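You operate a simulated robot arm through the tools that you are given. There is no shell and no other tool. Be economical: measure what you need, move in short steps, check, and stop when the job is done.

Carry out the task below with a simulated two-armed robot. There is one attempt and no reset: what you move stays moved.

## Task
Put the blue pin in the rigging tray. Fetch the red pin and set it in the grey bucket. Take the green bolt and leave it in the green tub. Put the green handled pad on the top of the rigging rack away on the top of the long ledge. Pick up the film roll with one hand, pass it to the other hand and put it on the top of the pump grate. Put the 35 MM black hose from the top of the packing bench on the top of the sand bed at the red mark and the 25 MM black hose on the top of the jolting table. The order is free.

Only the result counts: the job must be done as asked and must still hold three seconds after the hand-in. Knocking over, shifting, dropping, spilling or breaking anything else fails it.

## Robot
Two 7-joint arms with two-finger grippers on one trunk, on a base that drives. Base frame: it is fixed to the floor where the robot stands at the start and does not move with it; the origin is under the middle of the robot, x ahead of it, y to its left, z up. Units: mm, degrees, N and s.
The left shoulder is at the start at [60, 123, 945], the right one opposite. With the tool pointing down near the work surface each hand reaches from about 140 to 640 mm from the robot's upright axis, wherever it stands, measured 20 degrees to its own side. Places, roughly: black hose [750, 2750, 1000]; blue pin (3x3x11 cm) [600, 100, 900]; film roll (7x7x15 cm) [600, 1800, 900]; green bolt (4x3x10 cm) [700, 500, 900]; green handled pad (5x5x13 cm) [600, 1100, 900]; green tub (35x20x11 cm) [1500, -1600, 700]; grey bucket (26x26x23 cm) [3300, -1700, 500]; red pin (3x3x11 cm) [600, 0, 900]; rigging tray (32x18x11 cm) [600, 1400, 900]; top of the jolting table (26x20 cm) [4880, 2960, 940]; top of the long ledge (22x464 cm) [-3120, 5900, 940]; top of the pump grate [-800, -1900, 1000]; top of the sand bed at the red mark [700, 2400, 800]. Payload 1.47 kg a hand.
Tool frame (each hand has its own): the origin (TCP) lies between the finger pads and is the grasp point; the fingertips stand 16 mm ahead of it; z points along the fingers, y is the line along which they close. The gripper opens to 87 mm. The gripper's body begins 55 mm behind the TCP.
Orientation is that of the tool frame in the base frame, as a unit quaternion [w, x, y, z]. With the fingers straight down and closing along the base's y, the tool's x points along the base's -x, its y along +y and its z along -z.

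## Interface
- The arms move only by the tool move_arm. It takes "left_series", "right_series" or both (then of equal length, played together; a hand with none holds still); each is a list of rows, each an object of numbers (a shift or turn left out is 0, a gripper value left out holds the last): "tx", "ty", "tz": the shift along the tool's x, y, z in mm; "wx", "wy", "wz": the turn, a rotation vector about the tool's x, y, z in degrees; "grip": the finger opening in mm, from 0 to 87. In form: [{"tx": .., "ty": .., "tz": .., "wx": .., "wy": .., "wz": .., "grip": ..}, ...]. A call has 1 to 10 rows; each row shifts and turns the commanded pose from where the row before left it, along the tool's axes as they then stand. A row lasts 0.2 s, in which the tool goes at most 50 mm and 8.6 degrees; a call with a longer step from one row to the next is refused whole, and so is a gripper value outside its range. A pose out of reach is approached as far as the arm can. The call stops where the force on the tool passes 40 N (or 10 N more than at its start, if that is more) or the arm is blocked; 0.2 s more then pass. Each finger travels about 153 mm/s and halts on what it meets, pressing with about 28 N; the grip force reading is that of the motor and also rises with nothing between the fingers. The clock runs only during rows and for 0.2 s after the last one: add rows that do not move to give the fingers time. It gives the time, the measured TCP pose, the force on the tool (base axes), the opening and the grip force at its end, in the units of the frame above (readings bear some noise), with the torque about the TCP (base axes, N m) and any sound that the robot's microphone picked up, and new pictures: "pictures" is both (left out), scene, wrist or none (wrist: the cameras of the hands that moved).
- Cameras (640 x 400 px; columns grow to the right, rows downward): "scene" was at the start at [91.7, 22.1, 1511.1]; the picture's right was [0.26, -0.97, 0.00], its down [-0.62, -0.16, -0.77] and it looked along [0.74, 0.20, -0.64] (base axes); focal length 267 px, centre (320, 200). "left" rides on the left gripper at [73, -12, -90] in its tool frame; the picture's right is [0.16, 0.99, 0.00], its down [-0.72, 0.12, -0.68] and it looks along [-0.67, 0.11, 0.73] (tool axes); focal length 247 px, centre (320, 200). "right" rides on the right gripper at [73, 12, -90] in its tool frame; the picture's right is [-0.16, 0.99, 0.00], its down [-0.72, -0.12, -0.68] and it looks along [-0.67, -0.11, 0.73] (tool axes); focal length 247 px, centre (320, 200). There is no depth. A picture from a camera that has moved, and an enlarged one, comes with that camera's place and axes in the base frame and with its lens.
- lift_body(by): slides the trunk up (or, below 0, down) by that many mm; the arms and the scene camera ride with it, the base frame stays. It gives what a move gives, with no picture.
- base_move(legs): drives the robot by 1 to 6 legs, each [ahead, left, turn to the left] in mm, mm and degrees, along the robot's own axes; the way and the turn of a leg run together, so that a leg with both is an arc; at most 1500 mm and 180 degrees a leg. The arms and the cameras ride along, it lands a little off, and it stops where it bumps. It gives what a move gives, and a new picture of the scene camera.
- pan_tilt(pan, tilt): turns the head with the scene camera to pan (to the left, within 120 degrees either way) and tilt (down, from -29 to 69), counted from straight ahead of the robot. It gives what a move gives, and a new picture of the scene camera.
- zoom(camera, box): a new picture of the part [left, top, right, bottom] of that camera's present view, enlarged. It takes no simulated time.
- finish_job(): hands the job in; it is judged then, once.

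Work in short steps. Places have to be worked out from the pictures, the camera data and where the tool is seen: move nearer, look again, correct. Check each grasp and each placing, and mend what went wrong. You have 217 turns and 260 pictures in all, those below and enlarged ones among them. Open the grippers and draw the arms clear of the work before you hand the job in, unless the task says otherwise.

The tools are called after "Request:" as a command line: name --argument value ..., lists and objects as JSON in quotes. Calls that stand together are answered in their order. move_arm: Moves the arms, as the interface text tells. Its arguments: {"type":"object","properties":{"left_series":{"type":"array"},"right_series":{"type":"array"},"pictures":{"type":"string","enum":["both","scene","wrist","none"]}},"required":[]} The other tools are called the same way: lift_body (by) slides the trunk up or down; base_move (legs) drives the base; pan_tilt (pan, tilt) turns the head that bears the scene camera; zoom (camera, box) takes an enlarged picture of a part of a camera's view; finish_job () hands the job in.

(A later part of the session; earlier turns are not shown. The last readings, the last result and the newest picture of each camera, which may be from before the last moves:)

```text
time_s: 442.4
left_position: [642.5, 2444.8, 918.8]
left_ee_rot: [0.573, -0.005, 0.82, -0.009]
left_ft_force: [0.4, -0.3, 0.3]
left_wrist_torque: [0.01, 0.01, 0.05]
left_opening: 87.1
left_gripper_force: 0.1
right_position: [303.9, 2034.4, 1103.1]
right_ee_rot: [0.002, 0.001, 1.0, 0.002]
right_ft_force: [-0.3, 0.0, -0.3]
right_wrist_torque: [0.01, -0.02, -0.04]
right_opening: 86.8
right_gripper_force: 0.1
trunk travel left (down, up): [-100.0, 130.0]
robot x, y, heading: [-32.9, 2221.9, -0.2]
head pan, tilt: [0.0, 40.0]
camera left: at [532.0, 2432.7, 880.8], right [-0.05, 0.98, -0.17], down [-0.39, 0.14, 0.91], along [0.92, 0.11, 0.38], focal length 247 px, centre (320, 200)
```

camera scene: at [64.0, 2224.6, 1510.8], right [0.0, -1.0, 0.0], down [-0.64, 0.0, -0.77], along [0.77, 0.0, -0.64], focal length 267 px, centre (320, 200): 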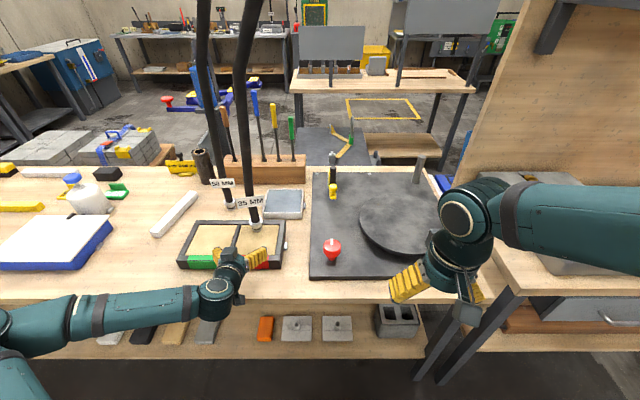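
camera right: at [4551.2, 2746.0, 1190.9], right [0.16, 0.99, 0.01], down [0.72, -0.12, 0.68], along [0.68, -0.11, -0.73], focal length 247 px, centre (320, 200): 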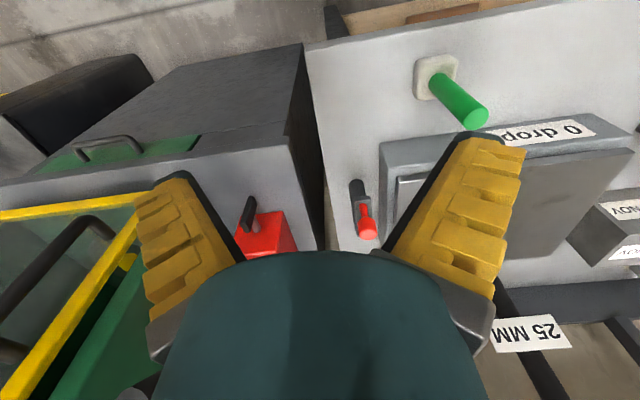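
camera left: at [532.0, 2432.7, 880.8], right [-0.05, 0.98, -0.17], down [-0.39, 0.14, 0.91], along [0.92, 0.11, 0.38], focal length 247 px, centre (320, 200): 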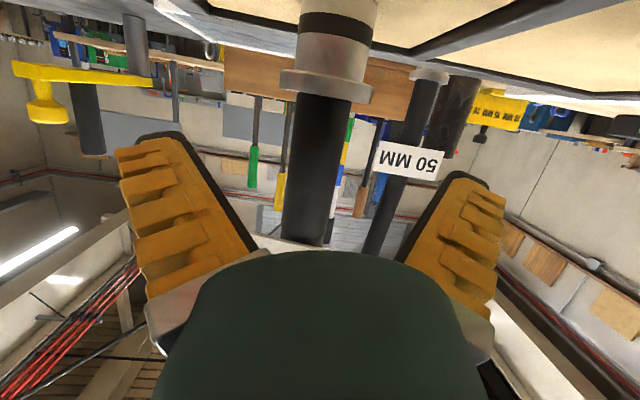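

Standing. Retreating fully, then backing the base away for a check picture.

Request:
move_arm --left_series '[{"tz": -20, "tx": 7}, {"tz": -30, "tx": 11}, {"tz": -40, "tx": 14}, {"tz": -40, "tx": 14}]' --pictures "none"

Request:
base_move --legs '[[-250, 0, 0]]'

Request:
zoom --camera "scene" --box '[160, 120, 360, 245]'

```text
time_s: 443.4
left_position: [502.6, 2444.8, 922.4]
left_ee_rot: [0.573, -0.005, 0.819, -0.008]
left_ft_force: [0.2, 0.5, -0.1]
left_wrist_torque: [-0.01, -0.02, -0.01]
left_opening: 86.9
left_gripper_force: 0.2
right_position: [305.2, 2033.8, 1102.4]
right_ee_rot: [0.004, 0.001, 1.0, 0.002]
right_ft_force: [0.0, 0.2, -0.7]
right_wrist_torque: [-0.03, 0.01, 0.0]
right_opening: 87.1
right_gripper_force: 0.0
trunk travel left (down, up): [-100.0, 130.0]
robot x, y, heading: [-31.5, 2230.4, 0.1]
head pan, tilt: [0.0, 40.0]
```

```text
time_s: 445.2
left_position: [254.8, 2444.7, 921.4]
left_ee_rot: [0.572, -0.004, 0.82, -0.009]
left_ft_force: [-0.9, 0.1, -0.5]
left_wrist_torque: [0.05, -0.02, 0.01]
left_opening: 86.9
left_gripper_force: 0.0
right_position: [54.6, 2034.6, 1102.8]
right_ee_rot: [0.003, 0.001, 1.0, 0.001]
right_ft_force: [0.2, 0.3, -0.1]
right_wrist_torque: [0.04, -0.05, 0.01]
right_opening: 87.3
right_gripper_force: 0.0
trunk travel left (down, up): [-100.0, 130.0]
robot x, y, heading: [-277.4, 2228.2, -0.4]
head pan, tilt: [0.0, 40.0]
camera scene: at [-187.3, 2225.1, 1510.9], right [0.0, -1.0, 0.0], down [-0.64, 0.0, -0.77], along [0.77, 0.0, -0.64], focal length 267 px, centre (320, 200)
```

scene: 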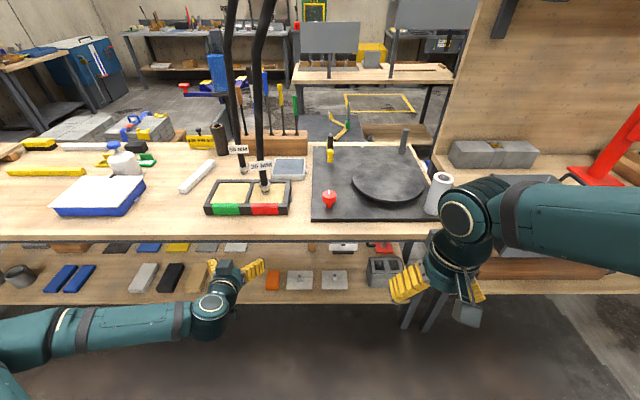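

```text
3.20 times, centred on (260, 182) of scene
camera zoom: at [-187.3, 2225.1, 1510.9], right [0.0, -1.0, 0.0], down [-0.64, 0.0, -0.77], along [0.77, 0.0, -0.64], focal length 853 px, centre (512, 256)
```

zoom: 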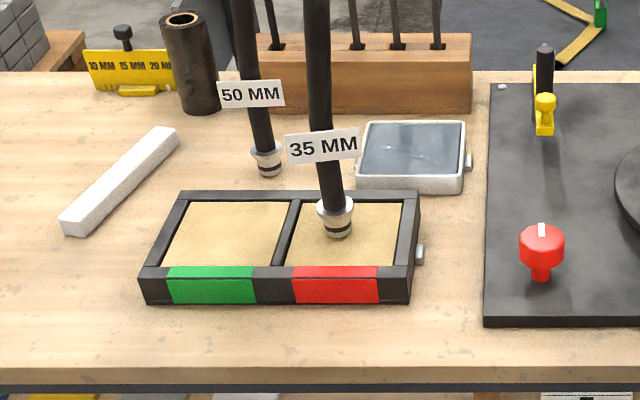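

Both hoses are placed well. Now the film roll (≈ (590,1775), standing at the plate's edge): I'll grip it low with the tilted left hand, then pass it to the right hand from above. Lowering the left hand and driving to a pre-grasp.

Request:
move_arm --left_series '[{"tx": 23, "tz": 8.5}, {"tx": 23, "tz": 8.5}, {}]' --pictures "none"

Request:
base_move --legs '[[0, -669, 0.4], [190, 0, 0]]'

Request:
zoom --camera "left" --box '[0, 0, 640, 400]'

```text
time_s: 446.0
left_position: [255.5, 2444.2, 871.5]
left_ee_rot: [0.572, -0.003, 0.82, -0.01]
left_ft_force: [-0.2, 0.0, -0.2]
left_wrist_torque: [0.01, 0.02, 0.03]
left_opening: 87.0
left_gripper_force: 0.0
right_position: [54.3, 2032.9, 1101.2]
right_ee_rot: [0.002, 0.002, 1.0, 0.002]
right_ft_force: [-0.1, 0.7, 0.0]
right_wrist_torque: [-0.02, 0.05, 0.02]
right_opening: 87.2
right_gripper_force: 0.0
trunk travel left (down, up): [-100.0, 130.0]
robot x, y, heading: [-280.1, 2227.3, -0.2]
head pan, tilt: [0.0, 40.0]
```

```text
time_s: 453.5
left_position: [444.0, 1779.3, 869.9]
left_ee_rot: [0.571, -0.007, 0.821, -0.007]
left_ft_force: [-0.9, -0.3, 0.2]
left_wrist_torque: [0.01, -0.02, 0.01]
left_opening: 86.9
left_gripper_force: 0.1
right_position: [248.9, 1366.7, 1102.4]
right_ee_rot: [0.002, -0.002, 1.0, 0.002]
right_ft_force: [-0.3, -0.9, 0.0]
right_wrist_torque: [-0.04, 0.05, 0.01]
right_opening: 87.0
right_gripper_force: 0.1
trunk travel left (down, up): [-100.0, 130.0]
robot x, y, heading: [-90.1, 1555.6, 0.3]
head pan, tilt: [0.0, 40.0]
camera scene: at [5.5, 1556.8, 1510.7], right [0.0, -1.0, 0.0], down [-0.64, 0.0, -0.77], along [0.77, 0.0, -0.64], focal length 267 px, centre (320, 200)
```

scene: 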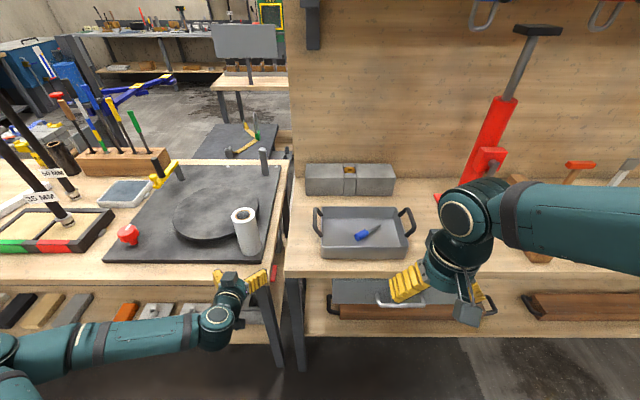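

```text
1.00 times, centred on (320, 200) of left (not enlarged: the box is as wide or as high as the picture)
camera zoom: at [335.1, 1766.5, 833.4], right [-0.06, 0.98, -0.17], down [-0.39, 0.13, 0.91], along [0.92, 0.12, 0.37], focal length 247 px, centre (320, 200)
```

zoom: 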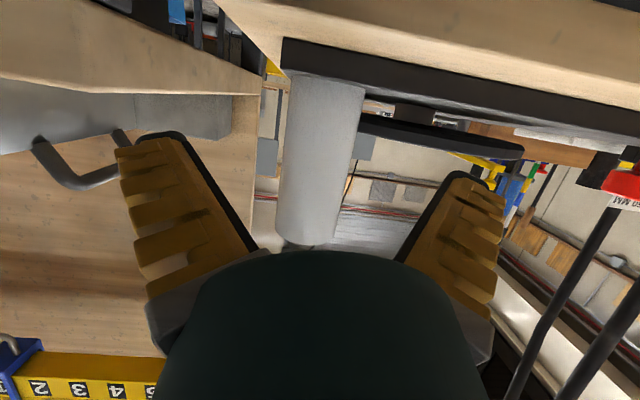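

Roll axis measures ≈ (589,1787). Driving 95 ahead and 7 left, then a final check.

Request:
base_move --legs '[[95, 7, -0.3]]'

Request:
zoom --camera "left" --box '[0, 0, 640, 400]'

```text
time_s: 454.6
left_position: [539.7, 1784.3, 872.0]
left_ee_rot: [0.572, -0.004, 0.82, -0.009]
left_ft_force: [0.4, 0.1, -0.2]
left_wrist_torque: [0.0, 0.0, -0.03]
left_opening: 87.1
left_gripper_force: 0.1
right_position: [341.0, 1372.8, 1100.6]
right_ee_rot: [0.003, 0.0, 1.0, 0.002]
right_ft_force: [0.2, 0.3, -0.3]
right_wrist_torque: [-0.01, 0.01, -0.03]
right_opening: 86.9
right_gripper_force: 0.1
trunk travel left (down, up): [-100.0, 130.0]
robot x, y, heading: [1.5, 1561.4, -0.0]
head pan, tilt: [0.0, 40.0]
camera scene: at [99.2, 1563.6, 1510.7], right [0.0, -1.0, 0.0], down [-0.64, 0.0, -0.77], along [0.77, 0.0, -0.64], focal length 267 px, centre (320, 200)
```

scene: 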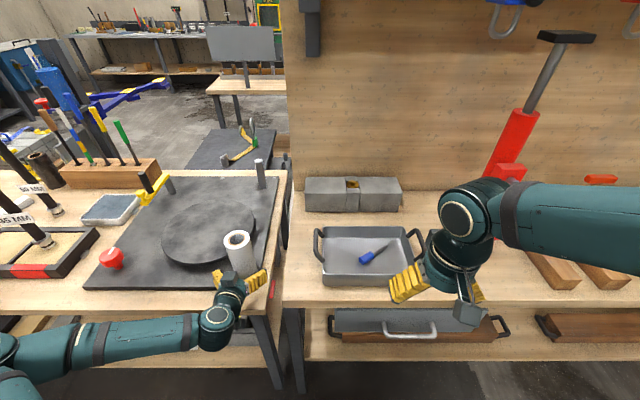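

```text
1.00 times, centred on (320, 200) of left (not enlarged: the box is as wide or as high as the picture)
camera zoom: at [429.7, 1771.5, 833.3], right [-0.05, 0.98, -0.17], down [-0.39, 0.13, 0.91], along [0.92, 0.11, 0.37], focal length 247 px, centre (320, 200)
```

zoom: 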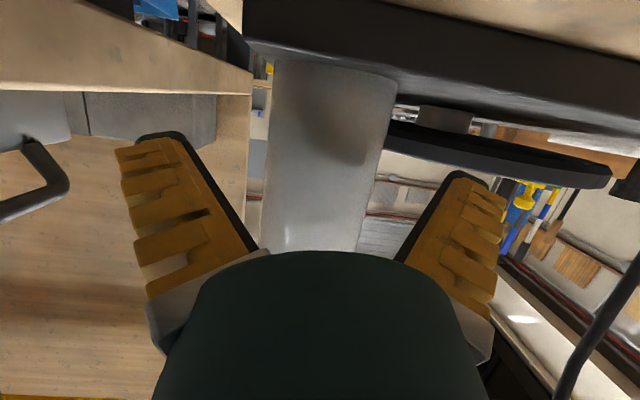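

Centred laterally. Moving the last 34 mm forward and closing.

Request:
move_arm --left_series '[{"ty": 3, "tz": 10, "tx": -3.7}, {"tz": 12, "tx": -4.4}, {"tz": 10, "tx": -3.7}, {}, {"grip": 75}, {"grip": 60}, {"grip": 40}, {"grip": 40}, {}]' --pictures "wrist"

```text
time_s: 456.6
left_position: [571.8, 1786.7, 870.5]
left_ee_rot: [0.572, -0.004, 0.821, -0.01]
left_ft_force: [-1.8, -0.4, 1.9]
left_wrist_torque: [-0.01, -0.05, 0.01]
left_opening: 50.2
left_gripper_force: 28.3
right_position: [339.5, 1373.9, 1102.1]
right_ee_rot: [0.003, 0.0, 1.0, 0.002]
right_ft_force: [0.1, 0.3, -0.2]
right_wrist_torque: [0.01, 0.02, 0.0]
right_opening: 86.8
right_gripper_force: 0.1
trunk travel left (down, up): [-100.0, 130.0]
robot x, y, heading: [3.6, 1562.7, -0.1]
head pan, tilt: [0.0, 40.0]
camera left: at [462.2, 1774.4, 833.7], right [-0.05, 0.98, -0.17], down [-0.39, 0.13, 0.91], along [0.92, 0.11, 0.38], focal length 247 px, centre (320, 200)
```

left: 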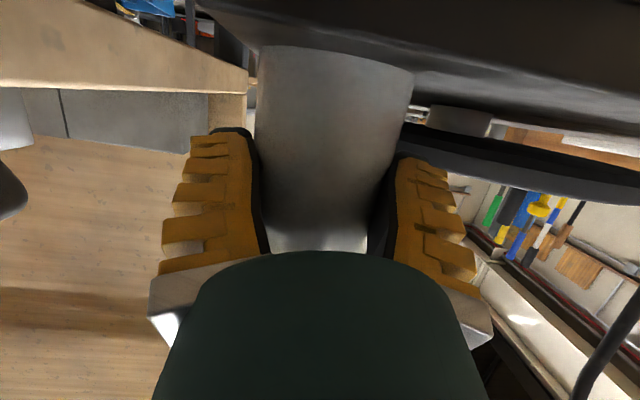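

The roll is gripped (opening 50, 28 N). Setting full closing command and lifting straight up.

Request:
move_arm --left_series '[{"grip": 0}, {"tx": -9.4, "tz": -3.5}, {"tx": -28, "tz": -10.3}, {"tx": -40, "tz": -14.7}, {"tx": -40, "tz": -14.7}, {}]' --pictures "both"

```text
time_s: 458.0
left_position: [572.5, 1789.8, 998.1]
left_ee_rot: [0.572, -0.004, 0.82, -0.009]
left_ft_force: [0.4, -0.3, 0.0]
left_wrist_torque: [0.01, 0.01, 0.01]
left_opening: 0.0
left_gripper_force: 28.3
right_position: [339.6, 1372.6, 1101.6]
right_ee_rot: [0.002, 0.0, 1.0, 0.002]
right_ft_force: [0.6, 0.5, 0.9]
right_wrist_torque: [0.01, 0.04, -0.01]
right_opening: 87.3
right_gripper_force: 0.1
trunk travel left (down, up): [-100.0, 130.0]
robot x, y, heading: [4.9, 1564.9, -0.0]
head pan, tilt: [0.0, 40.0]
camera scene: at [97.8, 1563.8, 1510.8], right [0.0, -1.0, 0.0], down [-0.64, 0.0, -0.77], along [0.77, 0.0, -0.64], focal length 267 px, centre (320, 200)
camera left: at [463.2, 1777.6, 959.0], right [-0.05, 0.98, -0.17], down [-0.39, 0.14, 0.91], along [0.92, 0.11, 0.38], focal length 247 px, centre (320, 200)
```

scene: 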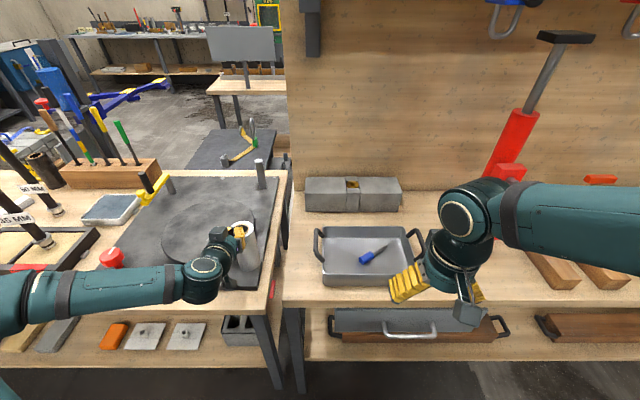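
left: 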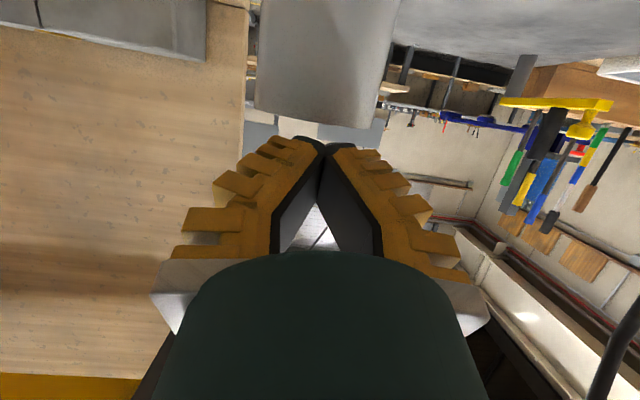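

The fingers only caught the front arc and slipped off; the roll still stands, axis ≈ (606,1787). Opening, backing off, descending again and going in deeper.

Request:
move_arm --left_series '[{"grip": 87}, {"grip": 87}, {"tz": -37.5, "tx": 13.8}, {"tz": -37.5, "tx": 13.8}, {"tx": 40, "tz": 14.7}, {"tx": 40, "tz": 14.7}, {"tx": 40, "tz": 14.7}, {"tz": 36, "tx": -13.2}, {"tz": 36, "tx": -13.2}, {}]' --pictures "wrist"

```text
time_s: 460.2
left_position: [588.6, 1788.3, 866.6]
left_ee_rot: [0.572, -0.004, 0.82, -0.009]
left_ft_force: [-0.6, -0.9, -0.1]
left_wrist_torque: [0.0, -0.02, 0.03]
left_opening: 87.0
left_gripper_force: 0.0
left hand out of reach, approached as far as the arm can: row 4
right_position: [338.2, 1372.6, 1102.7]
right_ee_rot: [0.002, 0.0, 1.0, 0.002]
right_ft_force: [-0.1, -0.9, -0.6]
right_wrist_torque: [-0.01, 0.0, 0.0]
right_opening: 87.1
right_gripper_force: 0.1
trunk travel left (down, up): [-100.0, 130.0]
robot x, y, heading: [4.0, 1564.1, 0.1]
head pan, tilt: [0.0, 40.0]
camera left: at [478.4, 1776.2, 829.0], right [-0.05, 0.98, -0.17], down [-0.39, 0.14, 0.91], along [0.92, 0.11, 0.38], focal length 247 px, centre (320, 200)
```

left: 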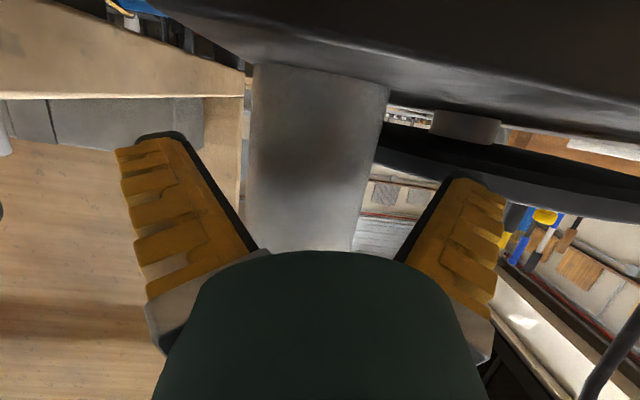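

Another 20 mm forward and 4 mm right brings the axis between the pads; then closing fully.

Request:
move_arm --left_series '[{"ty": -4, "tz": 9, "tx": -4}, {"tz": 11, "tx": -4}, {}, {"grip": 75}, {"grip": 55}, {"grip": 30}, {"grip": 0}, {"grip": 0}, {}]' --pictures "wrist"

```text
time_s: 462.2
left_position: [608.8, 1784.8, 866.8]
left_ee_rot: [0.572, -0.005, 0.82, -0.009]
left_ft_force: [-1.0, 1.6, 0.5]
left_wrist_torque: [0.13, -0.02, 0.0]
left_opening: 63.9
left_gripper_force: 28.4
right_position: [338.0, 1373.2, 1102.1]
right_ee_rot: [0.002, 0.0, 1.0, 0.002]
right_ft_force: [-1.6, 0.6, 0.0]
right_wrist_torque: [-0.01, -0.01, -0.03]
right_opening: 86.7
right_gripper_force: 0.1
trunk travel left (down, up): [-100.0, 130.0]
robot x, y, heading: [2.0, 1567.7, 0.1]
head pan, tilt: [0.0, 40.0]
camera left: at [499.9, 1772.2, 829.9], right [-0.05, 0.98, -0.17], down [-0.39, 0.13, 0.91], along [0.92, 0.11, 0.38], focal length 247 px, centre (320, 200)
```

left: 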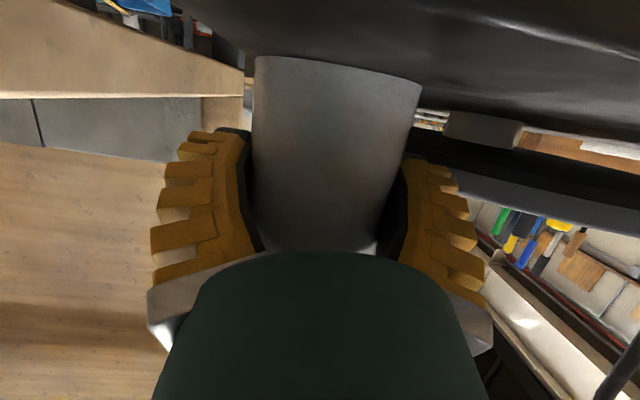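

Held at 64 mm now. Lifting.

Request:
move_arm --left_series '[{"tx": -9.4, "tz": -3.5}, {"tx": -20, "tz": -7.3}, {"tx": -40, "tz": -14.7}, {"tx": -40, "tz": -14.7}, {"tx": -30, "tz": -11}, {}]' --pictures "both"

```text
time_s: 463.6
left_position: [610.0, 1788.3, 1016.6]
left_ee_rot: [0.572, -0.006, 0.82, -0.008]
left_ft_force: [-0.4, -0.3, -3.6]
left_wrist_torque: [-0.02, -0.03, 0.01]
left_opening: 63.8
left_gripper_force: 27.6
right_position: [340.7, 1372.4, 1100.7]
right_ee_rot: [0.002, 0.001, 1.0, 0.002]
right_ft_force: [-0.4, -0.3, 0.2]
right_wrist_torque: [0.04, -0.02, -0.01]
right_opening: 87.0
right_gripper_force: 0.0
trunk travel left (down, up): [-100.0, 130.0]
robot x, y, heading: [5.5, 1564.9, -0.2]
head pan, tilt: [0.0, 40.0]
camera scene: at [98.1, 1563.8, 1510.7], right [0.0, -1.0, 0.0], down [-0.64, 0.0, -0.77], along [0.77, 0.0, -0.64], focal length 267 px, centre (320, 200)
camera left: at [500.3, 1775.1, 978.6], right [-0.05, 0.98, -0.17], down [-0.39, 0.14, 0.91], along [0.92, 0.11, 0.37], focal length 247 px, centre (320, 200)
```

scene: 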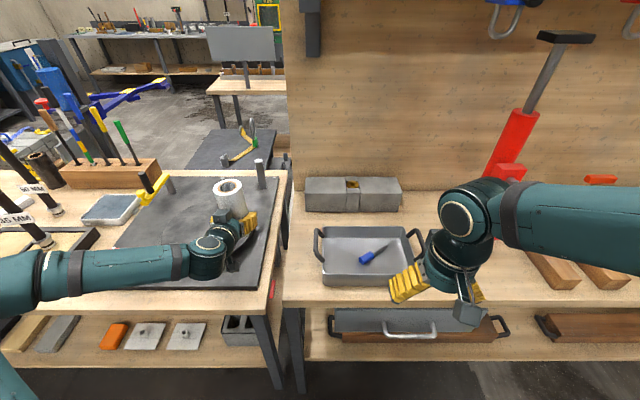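
left: 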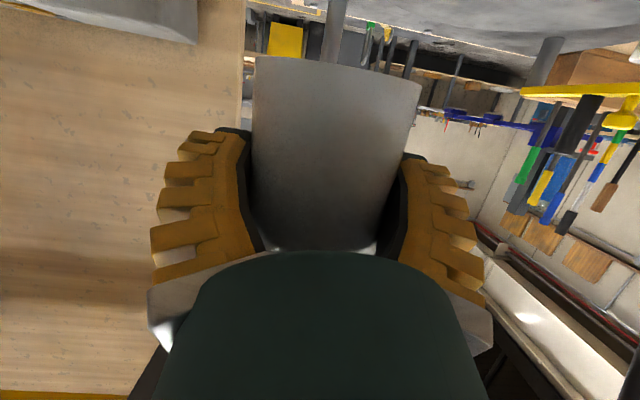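

The roll is firmly held (top ≈98 mm above the TCP, bottom ≈52 below). Backing out into free space and bringing the roll to the middle, low, so the right hand can take it from above.

Request:
base_move --legs '[[-360, 0, 0]]'

Request:
move_arm --left_series '[{"tx": 21.7, "ty": -34, "tz": -2.7}, {"tx": 21.7, "ty": -34, "tz": -2.7}, {"tx": 21.7, "ty": -34, "tz": -2.7}, {"tx": 21.7, "ty": -34, "tz": -2.7}, {"tx": 21.7, "ty": -34, "tz": -2.7}, {"tx": 21.7, "ty": -33, "tz": -2.7}, {}]' --right_series '[{"tz": -30}, {"tz": -30}, {}, {}, {}, {}, {}]' --pictures "scene"

```text
time_s: 465.9
left_position: [251.2, 1786.4, 1016.8]
left_ee_rot: [0.573, -0.004, 0.82, -0.009]
left_ft_force: [-0.4, -0.2, -2.9]
left_wrist_torque: [0.01, 0.02, -0.02]
left_opening: 63.9
left_gripper_force: 28.3
right_position: [-21.0, 1373.5, 1102.3]
right_ee_rot: [0.003, 0.002, 1.0, 0.002]
right_ft_force: [0.2, 1.1, 0.4]
right_wrist_torque: [0.02, 0.03, -0.01]
right_opening: 87.1
right_gripper_force: 0.0
trunk travel left (down, up): [-100.0, 130.0]
robot x, y, heading: [-352.0, 1566.4, -0.1]
head pan, tilt: [0.0, 40.0]
camera scene: at [-262.0, 1564.0, 1510.9], right [0.0, -1.0, 0.0], down [-0.64, 0.0, -0.77], along [0.77, 0.0, -0.64], focal length 267 px, centre (320, 200)
```

scene: 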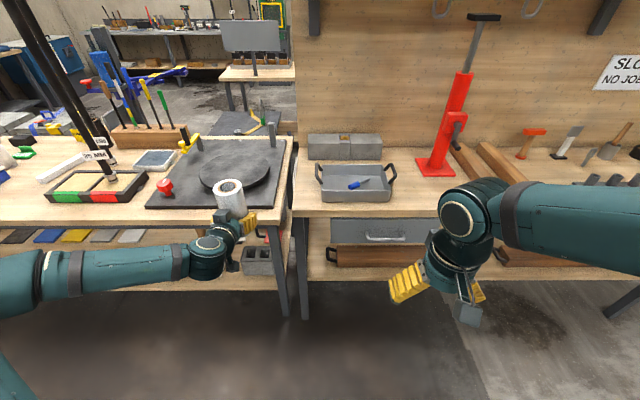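

```text
time_s: 467.5
left_position: [179.5, 1660.2, 912.5]
left_ee_rot: [0.572, -0.003, 0.82, -0.01]
left_ft_force: [-0.3, 0.2, -2.7]
left_wrist_torque: [0.0, 0.02, 0.01]
left_opening: 63.7
left_gripper_force: 28.1
left hand out of reach, approached as far as the arm can: row 4, 5, 6
right_position: [-18.7, 1372.5, 1160.9]
right_ee_rot: [0.002, 0.002, 1.0, 0.001]
right_ft_force: [0.9, -0.1, -0.6]
right_wrist_torque: [-0.03, 0.01, 0.02]
right_opening: 86.8
right_gripper_force: 0.0
trunk travel left (down, up): [-100.0, 130.0]
robot x, y, heading: [-354.5, 1564.9, -0.0]
head pan, tilt: [0.0, 40.0]
camera scene: at [-261.0, 1563.9, 1510.8], right [0.0, -1.0, 0.0], down [-0.64, 0.0, -0.77], along [0.77, 0.0, -0.64], focal length 267 px, centre (320, 200)
```

scene: 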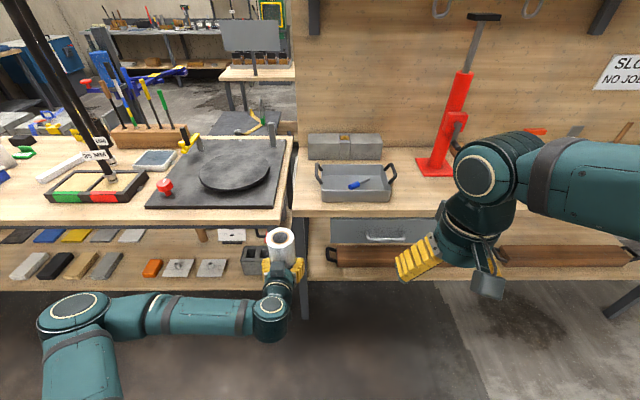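

Roll is now at about (181,1660), top z≈1010. Bringing the right hand over it at z≈1160.

Request:
move_arm --right_series '[{"tx": -25, "ty": 36}, {"tx": -25, "ty": 36}, {"tx": -25, "ty": 36}, {"tx": -25, "ty": 36}, {"tx": -25, "ty": 36}, {"tx": -25, "ty": 36}, {"tx": -25, "ty": 36}, {"tx": -25, "ty": 36}, {"tz": 40}, {}]' --pictures "wrist"

```text
time_s: 469.7
left_position: [177.6, 1660.5, 913.6]
left_ee_rot: [0.572, -0.003, 0.82, -0.011]
left_ft_force: [-0.5, -0.2, -2.7]
left_wrist_torque: [0.0, 0.02, -0.01]
left_opening: 63.5
left_gripper_force: 28.4
right_position: [180.5, 1661.2, 1122.8]
right_ee_rot: [0.003, 0.002, 1.0, 0.002]
right_ft_force: [0.9, 0.7, -0.3]
right_wrist_torque: [0.0, 0.01, 0.0]
right_opening: 86.9
right_gripper_force: 0.1
trunk travel left (down, up): [-100.0, 130.0]
robot x, y, heading: [-354.9, 1561.0, 0.1]
head pan, tilt: [0.0, 40.0]
camera right: at [108.4, 1672.7, 1211.8], right [0.16, 0.99, 0.0], down [0.72, -0.12, 0.68], along [0.68, -0.11, -0.73], focal length 247 px, centre (320, 200)
```

right: 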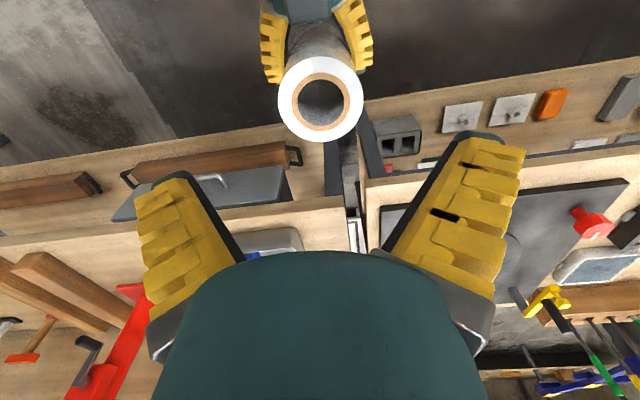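

Roll top centre is at (186,1661,1007). Descending over it to z≈976 and looking before closing.

Request:
move_arm --right_series '[{"tx": -5.5, "tz": 35}, {"tz": 40}, {"tz": 35}, {"tz": 20}, {"tz": 16}, {}]' --pictures "wrist"

```text
time_s: 471.1
left_position: [180.4, 1660.3, 912.4]
left_ee_rot: [0.572, -0.004, 0.82, -0.01]
left_ft_force: [-2.1, -1.4, -10.7]
left_wrist_torque: [0.08, 0.0, -0.05]
left_opening: 63.6
left_gripper_force: 27.7
right_position: [186.6, 1660.5, 979.3]
right_ee_rot: [0.004, 0.001, 1.0, 0.002]
right_ft_force: [1.0, 0.4, 7.3]
right_wrist_torque: [-0.08, 0.04, 0.08]
right_opening: 88.7
right_gripper_force: 7.6
trunk travel left (down, up): [-100.0, 130.0]
robot x, y, heading: [-355.5, 1562.5, -0.3]
head pan, tilt: [0.0, 40.0]
camera right: at [114.6, 1672.8, 1067.3], right [0.16, 0.99, 0.01], down [0.72, -0.12, 0.68], along [0.68, -0.11, -0.73], focal length 247 px, centre (320, 200)
```

right: 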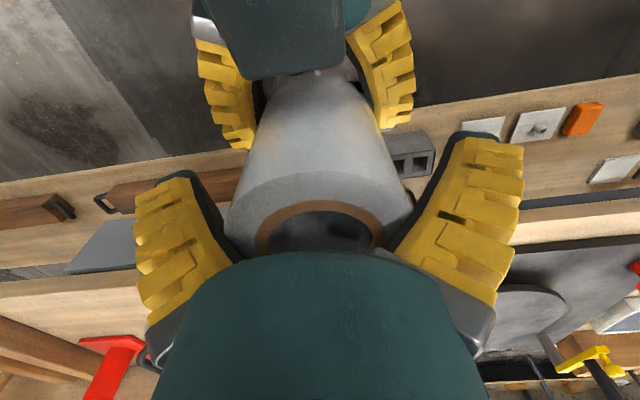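

The roll fits snugly between the right fingers (slight rubbing). Easing up 3 mm and closing the right hand.

Request:
move_arm --right_series '[{"tz": -3}, {"grip": 60}, {"grip": 30}, {"grip": 0}, {"grip": 0}, {}]' --pictures "none"

```text
time_s: 472.5
left_position: [179.8, 1659.2, 915.8]
left_ee_rot: [0.573, -0.004, 0.82, -0.009]
left_ft_force: [-1.8, -2.6, 9.9]
left_wrist_torque: [0.17, -0.31, -0.33]
left_opening: 63.5
left_gripper_force: 27.8
right_position: [186.6, 1660.9, 980.5]
right_ee_rot: [0.002, 0.001, 1.0, 0.002]
right_ft_force: [2.1, 1.3, -13.5]
right_wrist_torque: [-0.02, 0.11, 0.29]
right_opening: 73.5
right_gripper_force: 27.9
trunk travel left (down, up): [-100.0, 130.0]
robot x, y, heading: [-357.6, 1559.0, -0.2]
head pan, tilt: [0.0, 40.0]
```

The right hand has the roll (73 mm, 28 N). Opening the left hand and withdrawing it straight back.

Request:
move_arm --left_series '[{"grip": 75}, {"grip": 87}, {}, {"tz": -14, "tx": 5}, {"tz": -19, "tx": 7}, {"tz": -19, "tx": 7}, {"tx": 20, "tz": 5}, {}]' --pictures "both"

```text
time_s: 474.3
left_position: [122.7, 1660.9, 893.5]
left_ee_rot: [0.573, -0.004, 0.82, -0.009]
left_ft_force: [-0.6, 0.8, 1.1]
left_wrist_torque: [0.03, 0.02, -0.01]
left_opening: 87.2
left_gripper_force: 0.2
right_position: [186.8, 1660.8, 981.6]
right_ee_rot: [0.003, 0.001, 1.0, 0.001]
right_ft_force: [0.1, 0.8, -3.4]
right_wrist_torque: [0.01, -0.03, 0.01]
right_opening: 72.9
right_gripper_force: 28.0
trunk travel left (down, up): [-100.0, 130.0]
robot x, y, heading: [-357.3, 1564.9, 0.0]
head pan, tilt: [0.0, 40.0]
camera scene: at [-261.2, 1563.9, 1510.8], right [0.0, -1.0, 0.0], down [-0.64, 0.0, -0.77], along [0.77, 0.0, -0.64], focal length 267 px, centre (320, 200)
camera left: at [11.8, 1650.0, 856.0], right [-0.05, 0.98, -0.17], down [-0.39, 0.14, 0.91], along [0.92, 0.11, 0.37], focal length 247 px, centre (320, 200)
```

scene: 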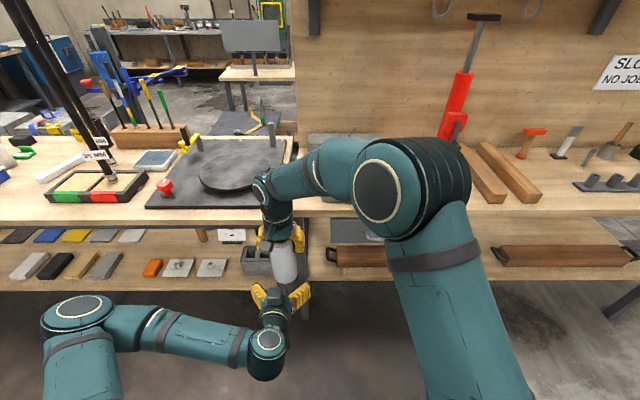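
left: 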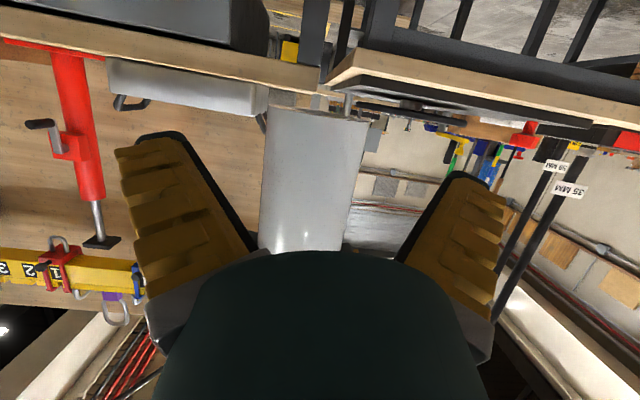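

Handover done; the right hand alone holds the roll. Moving the left hand aside and up, and the right hand to a compact carrying pose.

Request:
move_arm --left_series '[{"ty": 40}, {"ty": 40}, {"ty": 45}, {"ty": 45}, {"ty": 45}, {"tx": -40, "tz": -5}, {"tx": -40, "tz": -5}, {"wy": 8.5}, {"wy": 8.5}, {"wy": 8.5}]' --right_series '[{}, {}, {}, {"tz": -35, "ty": -20}, {"tz": -35, "ty": -25}, {"tz": -35, "ty": -30}, {"tz": -25, "ty": -40}, {"ty": -45}, {"ty": -45}, {"ty": -45, "tx": 10}]' --pictures "none"

Request:
base_move --legs '[[0, 0, -90], [1500, 0, 0], [750, 0, 0]]'

Request:
pan_tilt --pan -15 --tilt 30

```text
time_s: 476.5
left_position: [140.7, 1873.2, 968.3]
left_ee_rot: [0.376, -0.001, 0.926, -0.01]
left_ft_force: [0.5, -0.1, 0.0]
left_wrist_torque: [0.02, 0.01, 0.0]
left_opening: 87.1
left_gripper_force: 0.1
right_position: [175.2, 1406.8, 1109.8]
right_ee_rot: [0.003, 0.002, 1.0, 0.002]
right_ft_force: [-0.1, -0.9, -3.4]
right_wrist_torque: [0.03, 0.01, 0.05]
right_opening: 72.8
right_gripper_force: 27.9
trunk travel left (down, up): [-100.0, 130.0]
robot x, y, heading: [-355.1, 1565.6, -0.1]
head pan, tilt: [0.0, 40.0]
```

```text
time_s: 491.4
left_position: [-49.4, -1190.7, 967.5]
left_ee_rot: [0.259, 0.655, 0.654, -0.274]
left_ft_force: [0.1, -0.8, 0.4]
left_wrist_torque: [0.02, 0.0, 0.02]
left_opening: 87.1
left_gripper_force: 0.0
right_position: [-515.3, -1223.9, 1110.3]
right_ee_rot: [0.003, 0.709, 0.705, 0.0]
right_ft_force: [0.6, -0.4, -3.9]
right_wrist_torque: [-0.03, 0.01, 0.02]
right_opening: 72.3
right_gripper_force: 28.2
trunk travel left (down, up): [-100.0, 130.0]
robot x, y, heading: [-358.0, -693.0, -90.6]
head pan, tilt: [0.0, 40.0]
camera scene: at [-359.2, -788.4, 1510.8], right [-1.0, 0.01, 0.0], down [0.0, 0.64, -0.77], along [-0.01, -0.77, -0.64], focal length 267 px, centre (320, 200)
```

scene: 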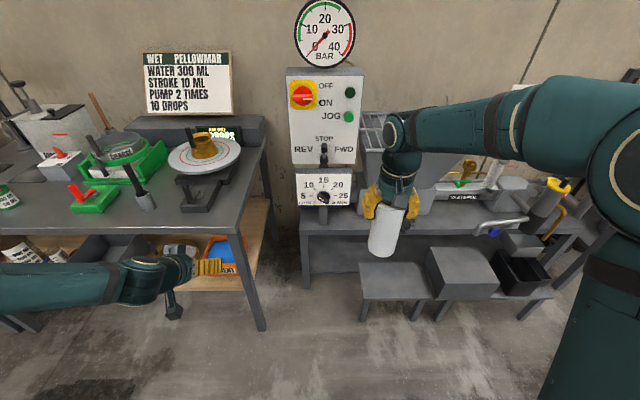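

```text
time_s: 492.2
left_position: [-49.1, -1190.4, 967.2]
left_ee_rot: [0.26, 0.655, 0.655, -0.274]
left_ft_force: [-0.1, 0.0, 0.4]
left_wrist_torque: [0.02, 0.01, -0.03]
left_opening: 86.7
left_gripper_force: 0.0
right_position: [-514.6, -1223.6, 1110.2]
right_ee_rot: [0.004, 0.71, 0.705, 0.0]
right_ft_force: [0.4, -0.4, -3.6]
right_wrist_torque: [-0.01, 0.02, 0.02]
right_opening: 72.2
right_gripper_force: 27.5
trunk travel left (down, up): [-100.0, 130.0]
robot x, y, heading: [-357.1, -691.0, -90.7]
head pan, tilt: [-15.0, 30.0]
camera scene: at [-382.6, -790.1, 1526.1], right [-0.96, 0.26, 0.0], down [0.13, 0.48, -0.87], along [-0.23, -0.83, -0.5], focal length 267 px, centre (320, 200)
```

scene: 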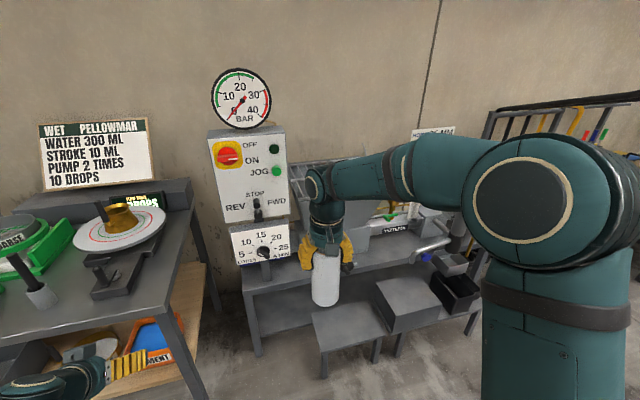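

The stools keep the base about 730 mm from the grate, so a hand gripping the roll from above can't reach. The tilted side grip reaches farther, so I'll set the roll on the free front strip of the rigging rack (≈ (508,20)) and re-grip it from the side with the right hand. Driving there.

Request:
base_move --legs '[[0, 0, 90.7], [0, 830, 0], [335, 0, 0]]'

Request:
pan_tilt --pan 0 --tilt 50

```text
time_s: 505.5
left_position: [475.2, 442.2, 967.2]
left_ee_rot: [0.376, 0.0, 0.926, -0.011]
left_ft_force: [-0.1, 0.4, -0.2]
left_wrist_torque: [0.0, 0.0, 0.02]
left_opening: 87.0
left_gripper_force: 0.1
right_position: [509.0, -25.1, 1110.0]
right_ee_rot: [0.002, 0.003, 1.0, 0.001]
right_ft_force: [-0.2, -1.0, -3.7]
right_wrist_torque: [0.0, 0.03, 0.02]
right_opening: 72.3
right_gripper_force: 28.3
trunk travel left (down, up): [-100.0, 130.0]
robot x, y, heading: [-20.5, 133.8, -0.3]
head pan, tilt: [-15.0, 30.0]
camera scene: at [74.8, 108.0, 1526.1], right [-0.27, -0.96, 0.0], down [-0.48, 0.13, -0.87], along [0.83, -0.23, -0.5], focal length 267 px, centre (320, 200)
```

scene: 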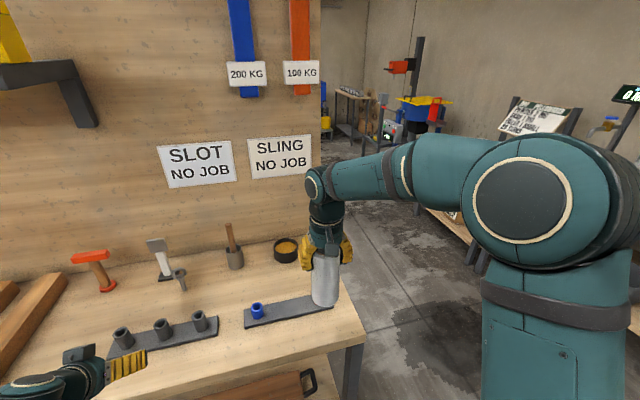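

```text
time_s: 506.3
left_position: [475.6, 440.5, 967.0]
left_ee_rot: [0.377, 0.001, 0.926, -0.012]
left_ft_force: [0.6, 0.0, 0.0]
left_wrist_torque: [0.0, 0.01, 0.0]
left_opening: 87.0
left_gripper_force: 0.0
right_position: [508.3, -24.6, 1110.5]
right_ee_rot: [0.002, 0.003, 1.0, 0.002]
right_ft_force: [0.3, -0.4, -3.2]
right_wrist_torque: [-0.01, -0.03, 0.0]
right_opening: 72.2
right_gripper_force: 27.8
trunk travel left (down, up): [-100.0, 130.0]
robot x, y, heading: [-26.8, 128.9, -0.2]
head pan, tilt: [0.0, 50.0]
camera scene: at [63.7, 131.4, 1496.7], right [-0.01, -1.0, 0.0], down [-0.77, 0.01, -0.64], along [0.64, 0.0, -0.77], focal length 267 px, centre (320, 200)
```

scene: 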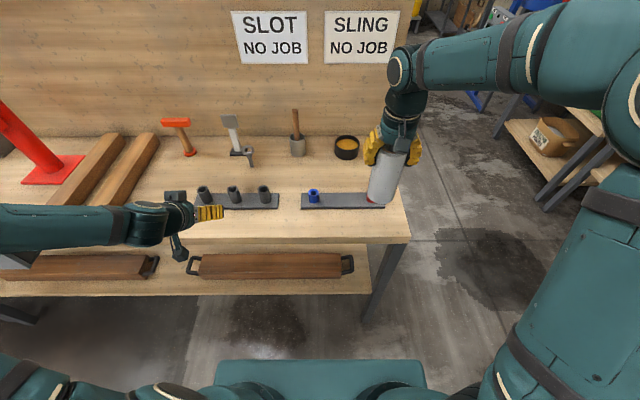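

The free strip spans x 462–566 here, y=-25 is well inside. Lowering the roll onto its middle until contact.

Request:
move_arm --right_series '[{"tx": -5, "tz": 35}, {"tz": 40}, {"tz": 30}, {"tz": 15}, {"tz": 5}, {"tz": 5}, {"tz": 4}, {"tz": 4}, {"tz": 4}]' --pictures "wrist"

```text
time_s: 508.3
left_position: [473.8, 440.0, 967.4]
left_ee_rot: [0.377, 0.0, 0.926, -0.011]
left_ft_force: [-0.4, -0.3, -0.4]
left_wrist_torque: [-0.03, 0.0, -0.02]
left_opening: 87.0
left_gripper_force: 0.1
right_position: [514.3, -24.3, 968.8]
right_ee_rot: [0.004, 0.004, 1.0, 0.004]
right_ft_force: [-0.6, -1.4, 6.2]
right_wrist_torque: [0.15, 0.23, 0.05]
right_opening: 72.1
right_gripper_force: 28.1
trunk travel left (down, up): [-100.0, 130.0]
robot x, y, heading: [-22.6, 136.0, -0.3]
head pan, tilt: [0.0, 50.0]
camera right: at [440.9, -12.2, 1057.6], right [0.17, 0.99, 0.01], down [0.72, -0.12, 0.69], along [0.68, -0.11, -0.73], focal length 247 px, centre (320, 200)
```

right: 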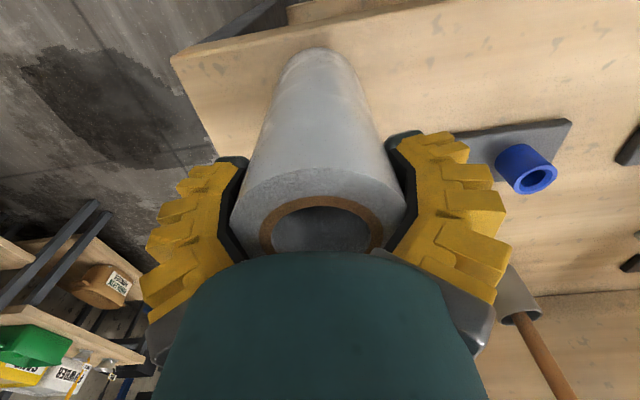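

Touchdown. Opening and rising straight up.

Request:
move_arm --right_series '[{"tz": -1}, {"grip": 80}, {"grip": 87}, {}, {"tz": -20}, {"tz": -35}, {"tz": -45}, {"tz": -45}, {"tx": 45, "ty": -20}, {"tx": 45, "ty": -20}]' --pictures "scene"

```text
time_s: 510.5
left_position: [474.6, 441.1, 968.2]
left_ee_rot: [0.377, 0.0, 0.926, -0.011]
left_ft_force: [0.4, 0.0, -0.7]
left_wrist_torque: [0.0, -0.02, 0.03]
left_opening: 87.0
left_gripper_force: 0.0
right_position: [421.7, -63.7, 1113.5]
right_ee_rot: [0.004, 0.004, 1.0, 0.002]
right_ft_force: [0.2, -0.4, 0.6]
right_wrist_torque: [-0.02, -0.02, -0.02]
right_opening: 87.0
right_gripper_force: 0.0
trunk travel left (down, up): [-100.0, 130.0]
robot x, y, heading: [-22.7, 131.7, -0.4]
head pan, tilt: [0.0, 50.0]
camera scene: at [62.2, 131.2, 1496.7], right [-0.01, -1.0, 0.0], down [-0.77, 0.01, -0.64], along [0.64, 0.0, -0.77], focal length 267 px, centre (320, 200)
```

scene: 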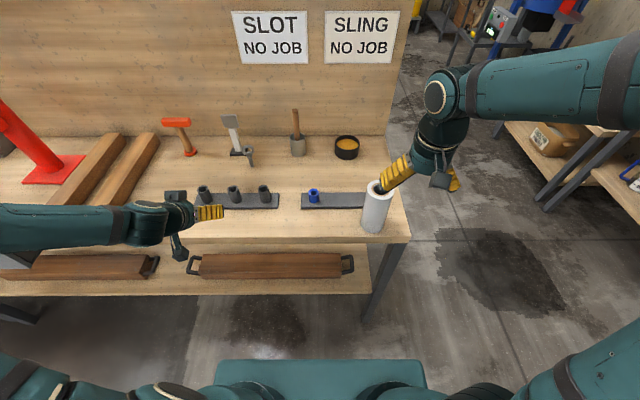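

The roll stands on the strip. Backing off 250 and tilting the right hand (mirror of what the left did) in free space.

Request:
base_move --legs '[[-250, 0, 0.3]]'

Request:
move_arm --right_series '[{"tx": -10, "ty": -45}, {"tx": -10, "ty": -45}, {"ty": -45}, {"ty": -45}, {"wy": -8.4}, {"wy": -8.4}, {"wy": -8.4}, {"wy": -8.4}, {"wy": -8.4}, {"wy": -8.4}]' --pictures "none"

Request:
move_arm --right_series '[{"tx": 2, "ty": 22, "tz": 37}, {"tx": 2, "ty": 22, "tz": 37}, {"tx": 2, "ty": 22, "tz": 37}, {"tx": 2, "ty": 22, "tz": 37}, {"tx": 2, "ty": 22, "tz": 37}, {"tx": 2, "ty": 22, "tz": 37}, {"wy": -6.5}, {"wy": -6.5}, {"wy": -6.5}, {}]' --pictures "none"

```text
time_s: 512.3
left_position: [223.7, 444.2, 967.7]
left_ee_rot: [0.377, -0.001, 0.926, -0.011]
left_ft_force: [0.5, -0.2, -0.8]
left_wrist_torque: [0.0, -0.01, 0.04]
left_opening: 87.1
left_gripper_force: 0.1
right_position: [173.6, -61.3, 1114.1]
right_ee_rot: [0.004, 0.002, 1.0, 0.002]
right_ft_force: [-0.4, 0.8, 0.0]
right_wrist_torque: [0.04, -0.01, -0.02]
right_opening: 87.2
right_gripper_force: 0.0
trunk travel left (down, up): [-100.0, 130.0]
robot x, y, heading: [-270.4, 133.6, -0.4]
head pan, tilt: [0.0, 50.0]
camera scene: at [-186.5, 133.2, 1496.7], right [0.0, -1.0, 0.0], down [-0.77, 0.0, -0.64], along [0.64, 0.0, -0.77], focal length 267 px, centre (320, 200)
```

scene: 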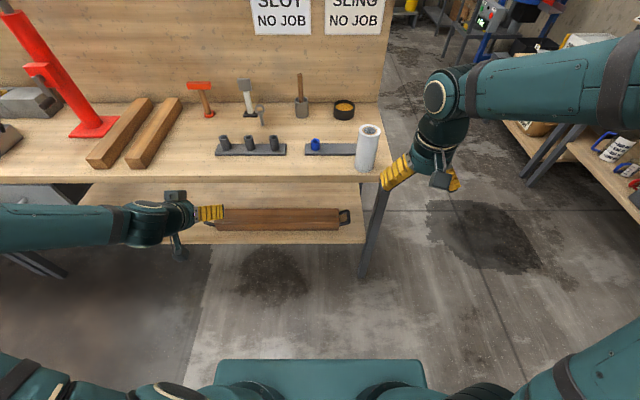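

```text
time_s: 514.5
left_position: [223.3, 441.1, 970.1]
left_ee_rot: [0.377, 0.0, 0.926, -0.01]
left_ft_force: [-1.2, -1.1, 0.1]
left_wrist_torque: [0.07, 0.04, 0.06]
left_opening: 87.2
left_gripper_force: 0.0
right_position: [186.5, -251.2, 1109.6]
right_ee_rot: [0.427, 0.011, 0.904, -0.002]
right_ft_force: [4.5, 7.8, 3.7]
right_wrist_torque: [-0.39, 0.42, -0.42]
right_opening: 87.0
right_gripper_force: 0.0
trunk travel left (down, up): [-100.0, 130.0]
robot x, y, heading: [-270.3, 133.9, 0.1]
head pan, tilt: [0.0, 50.0]
```

```text
time_s: 516.7
left_position: [224.3, 444.2, 968.2]
left_ee_rot: [0.377, -0.002, 0.926, -0.01]
left_ft_force: [0.0, 0.9, -0.2]
left_wrist_torque: [0.0, -0.01, 0.01]
left_opening: 86.9
left_gripper_force: 0.1
right_position: [358.5, -107.8, 962.6]
right_ee_rot: [0.576, 0.003, 0.818, 0.001]
right_ft_force: [0.2, -0.7, 1.2]
right_wrist_torque: [0.0, 0.02, 0.02]
right_opening: 86.8
right_gripper_force: 0.1
trunk travel left (down, up): [-100.0, 130.0]
robot x, y, heading: [-276.2, 135.5, -0.1]
head pan, tilt: [0.0, 50.0]
```

Right hand is tilted 70°, as wanted. Lowering to z≈905 and aligning with the roll by the base.

Request:
move_arm --right_series '[{"tx": 27, "tz": 10}, {"tx": 27, "tz": 10}, {}]' --pictures "none"

Request:
base_move --legs '[[0, 84, 0], [75, 0, 0]]'

Request:
zoom --camera "right" --box '[0, 0, 640, 400]'

```text
time_s: 517.5
left_position: [225.7, 443.4, 966.9]
left_ee_rot: [0.377, -0.001, 0.926, -0.01]
left_ft_force: [-0.4, -0.2, -0.6]
left_wrist_torque: [0.0, 0.04, 0.01]
left_opening: 87.1
left_gripper_force: 0.0
right_position: [360.4, -107.1, 905.6]
right_ee_rot: [0.576, 0.003, 0.818, 0.0]
right_ft_force: [-0.8, -0.2, -0.4]
right_wrist_torque: [0.02, 0.05, 0.01]
right_opening: 86.9
right_gripper_force: 0.0
trunk travel left (down, up): [-100.0, 130.0]
robot x, y, heading: [-268.9, 133.3, -0.1]
head pan, tilt: [0.0, 50.0]
```

```text
time_s: 519.6
left_position: [300.5, 528.0, 966.2]
left_ee_rot: [0.376, -0.001, 0.926, -0.011]
left_ft_force: [0.2, 0.7, -0.6]
left_wrist_torque: [-0.02, 0.04, 0.01]
left_opening: 86.9
left_gripper_force: 0.0
right_position: [434.6, -24.8, 903.6]
right_ee_rot: [0.574, 0.003, 0.819, 0.0]
right_ft_force: [1.0, 0.5, -0.5]
right_wrist_torque: [0.0, -0.04, 0.0]
right_opening: 87.2
right_gripper_force: 0.0
trunk travel left (down, up): [-100.0, 130.0]
robot x, y, heading: [-197.4, 216.6, -0.3]
head pan, tilt: [0.0, 50.0]
camera scene: at [-109.0, 217.5, 1496.5], right [0.0, -1.0, 0.0], down [-0.77, 0.0, -0.64], along [0.64, 0.0, -0.77], focal length 267 px, centre (320, 200)
```

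scene: 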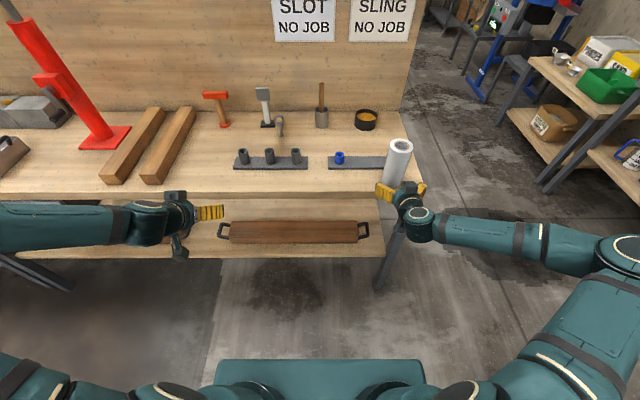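

```text
1.00 times, centred on (320, 200) of right (not enlarged: the box is as wide or as high as the picture)
camera zoom: at [327.2, -11.9, 866.0], right [0.06, 0.99, 0.15], down [-0.39, -0.12, 0.91], along [0.92, -0.11, 0.38], focal length 247 px, centre (320, 200)
```

zoom: 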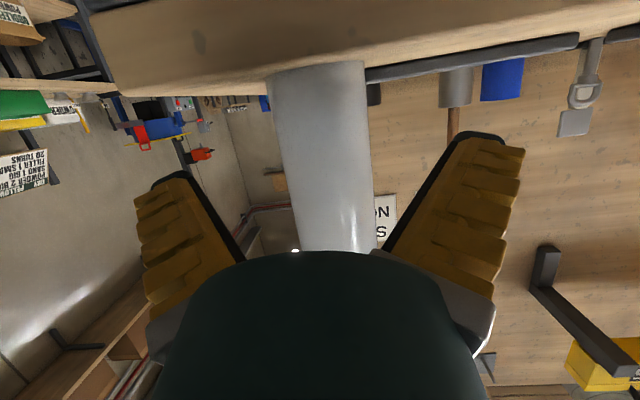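

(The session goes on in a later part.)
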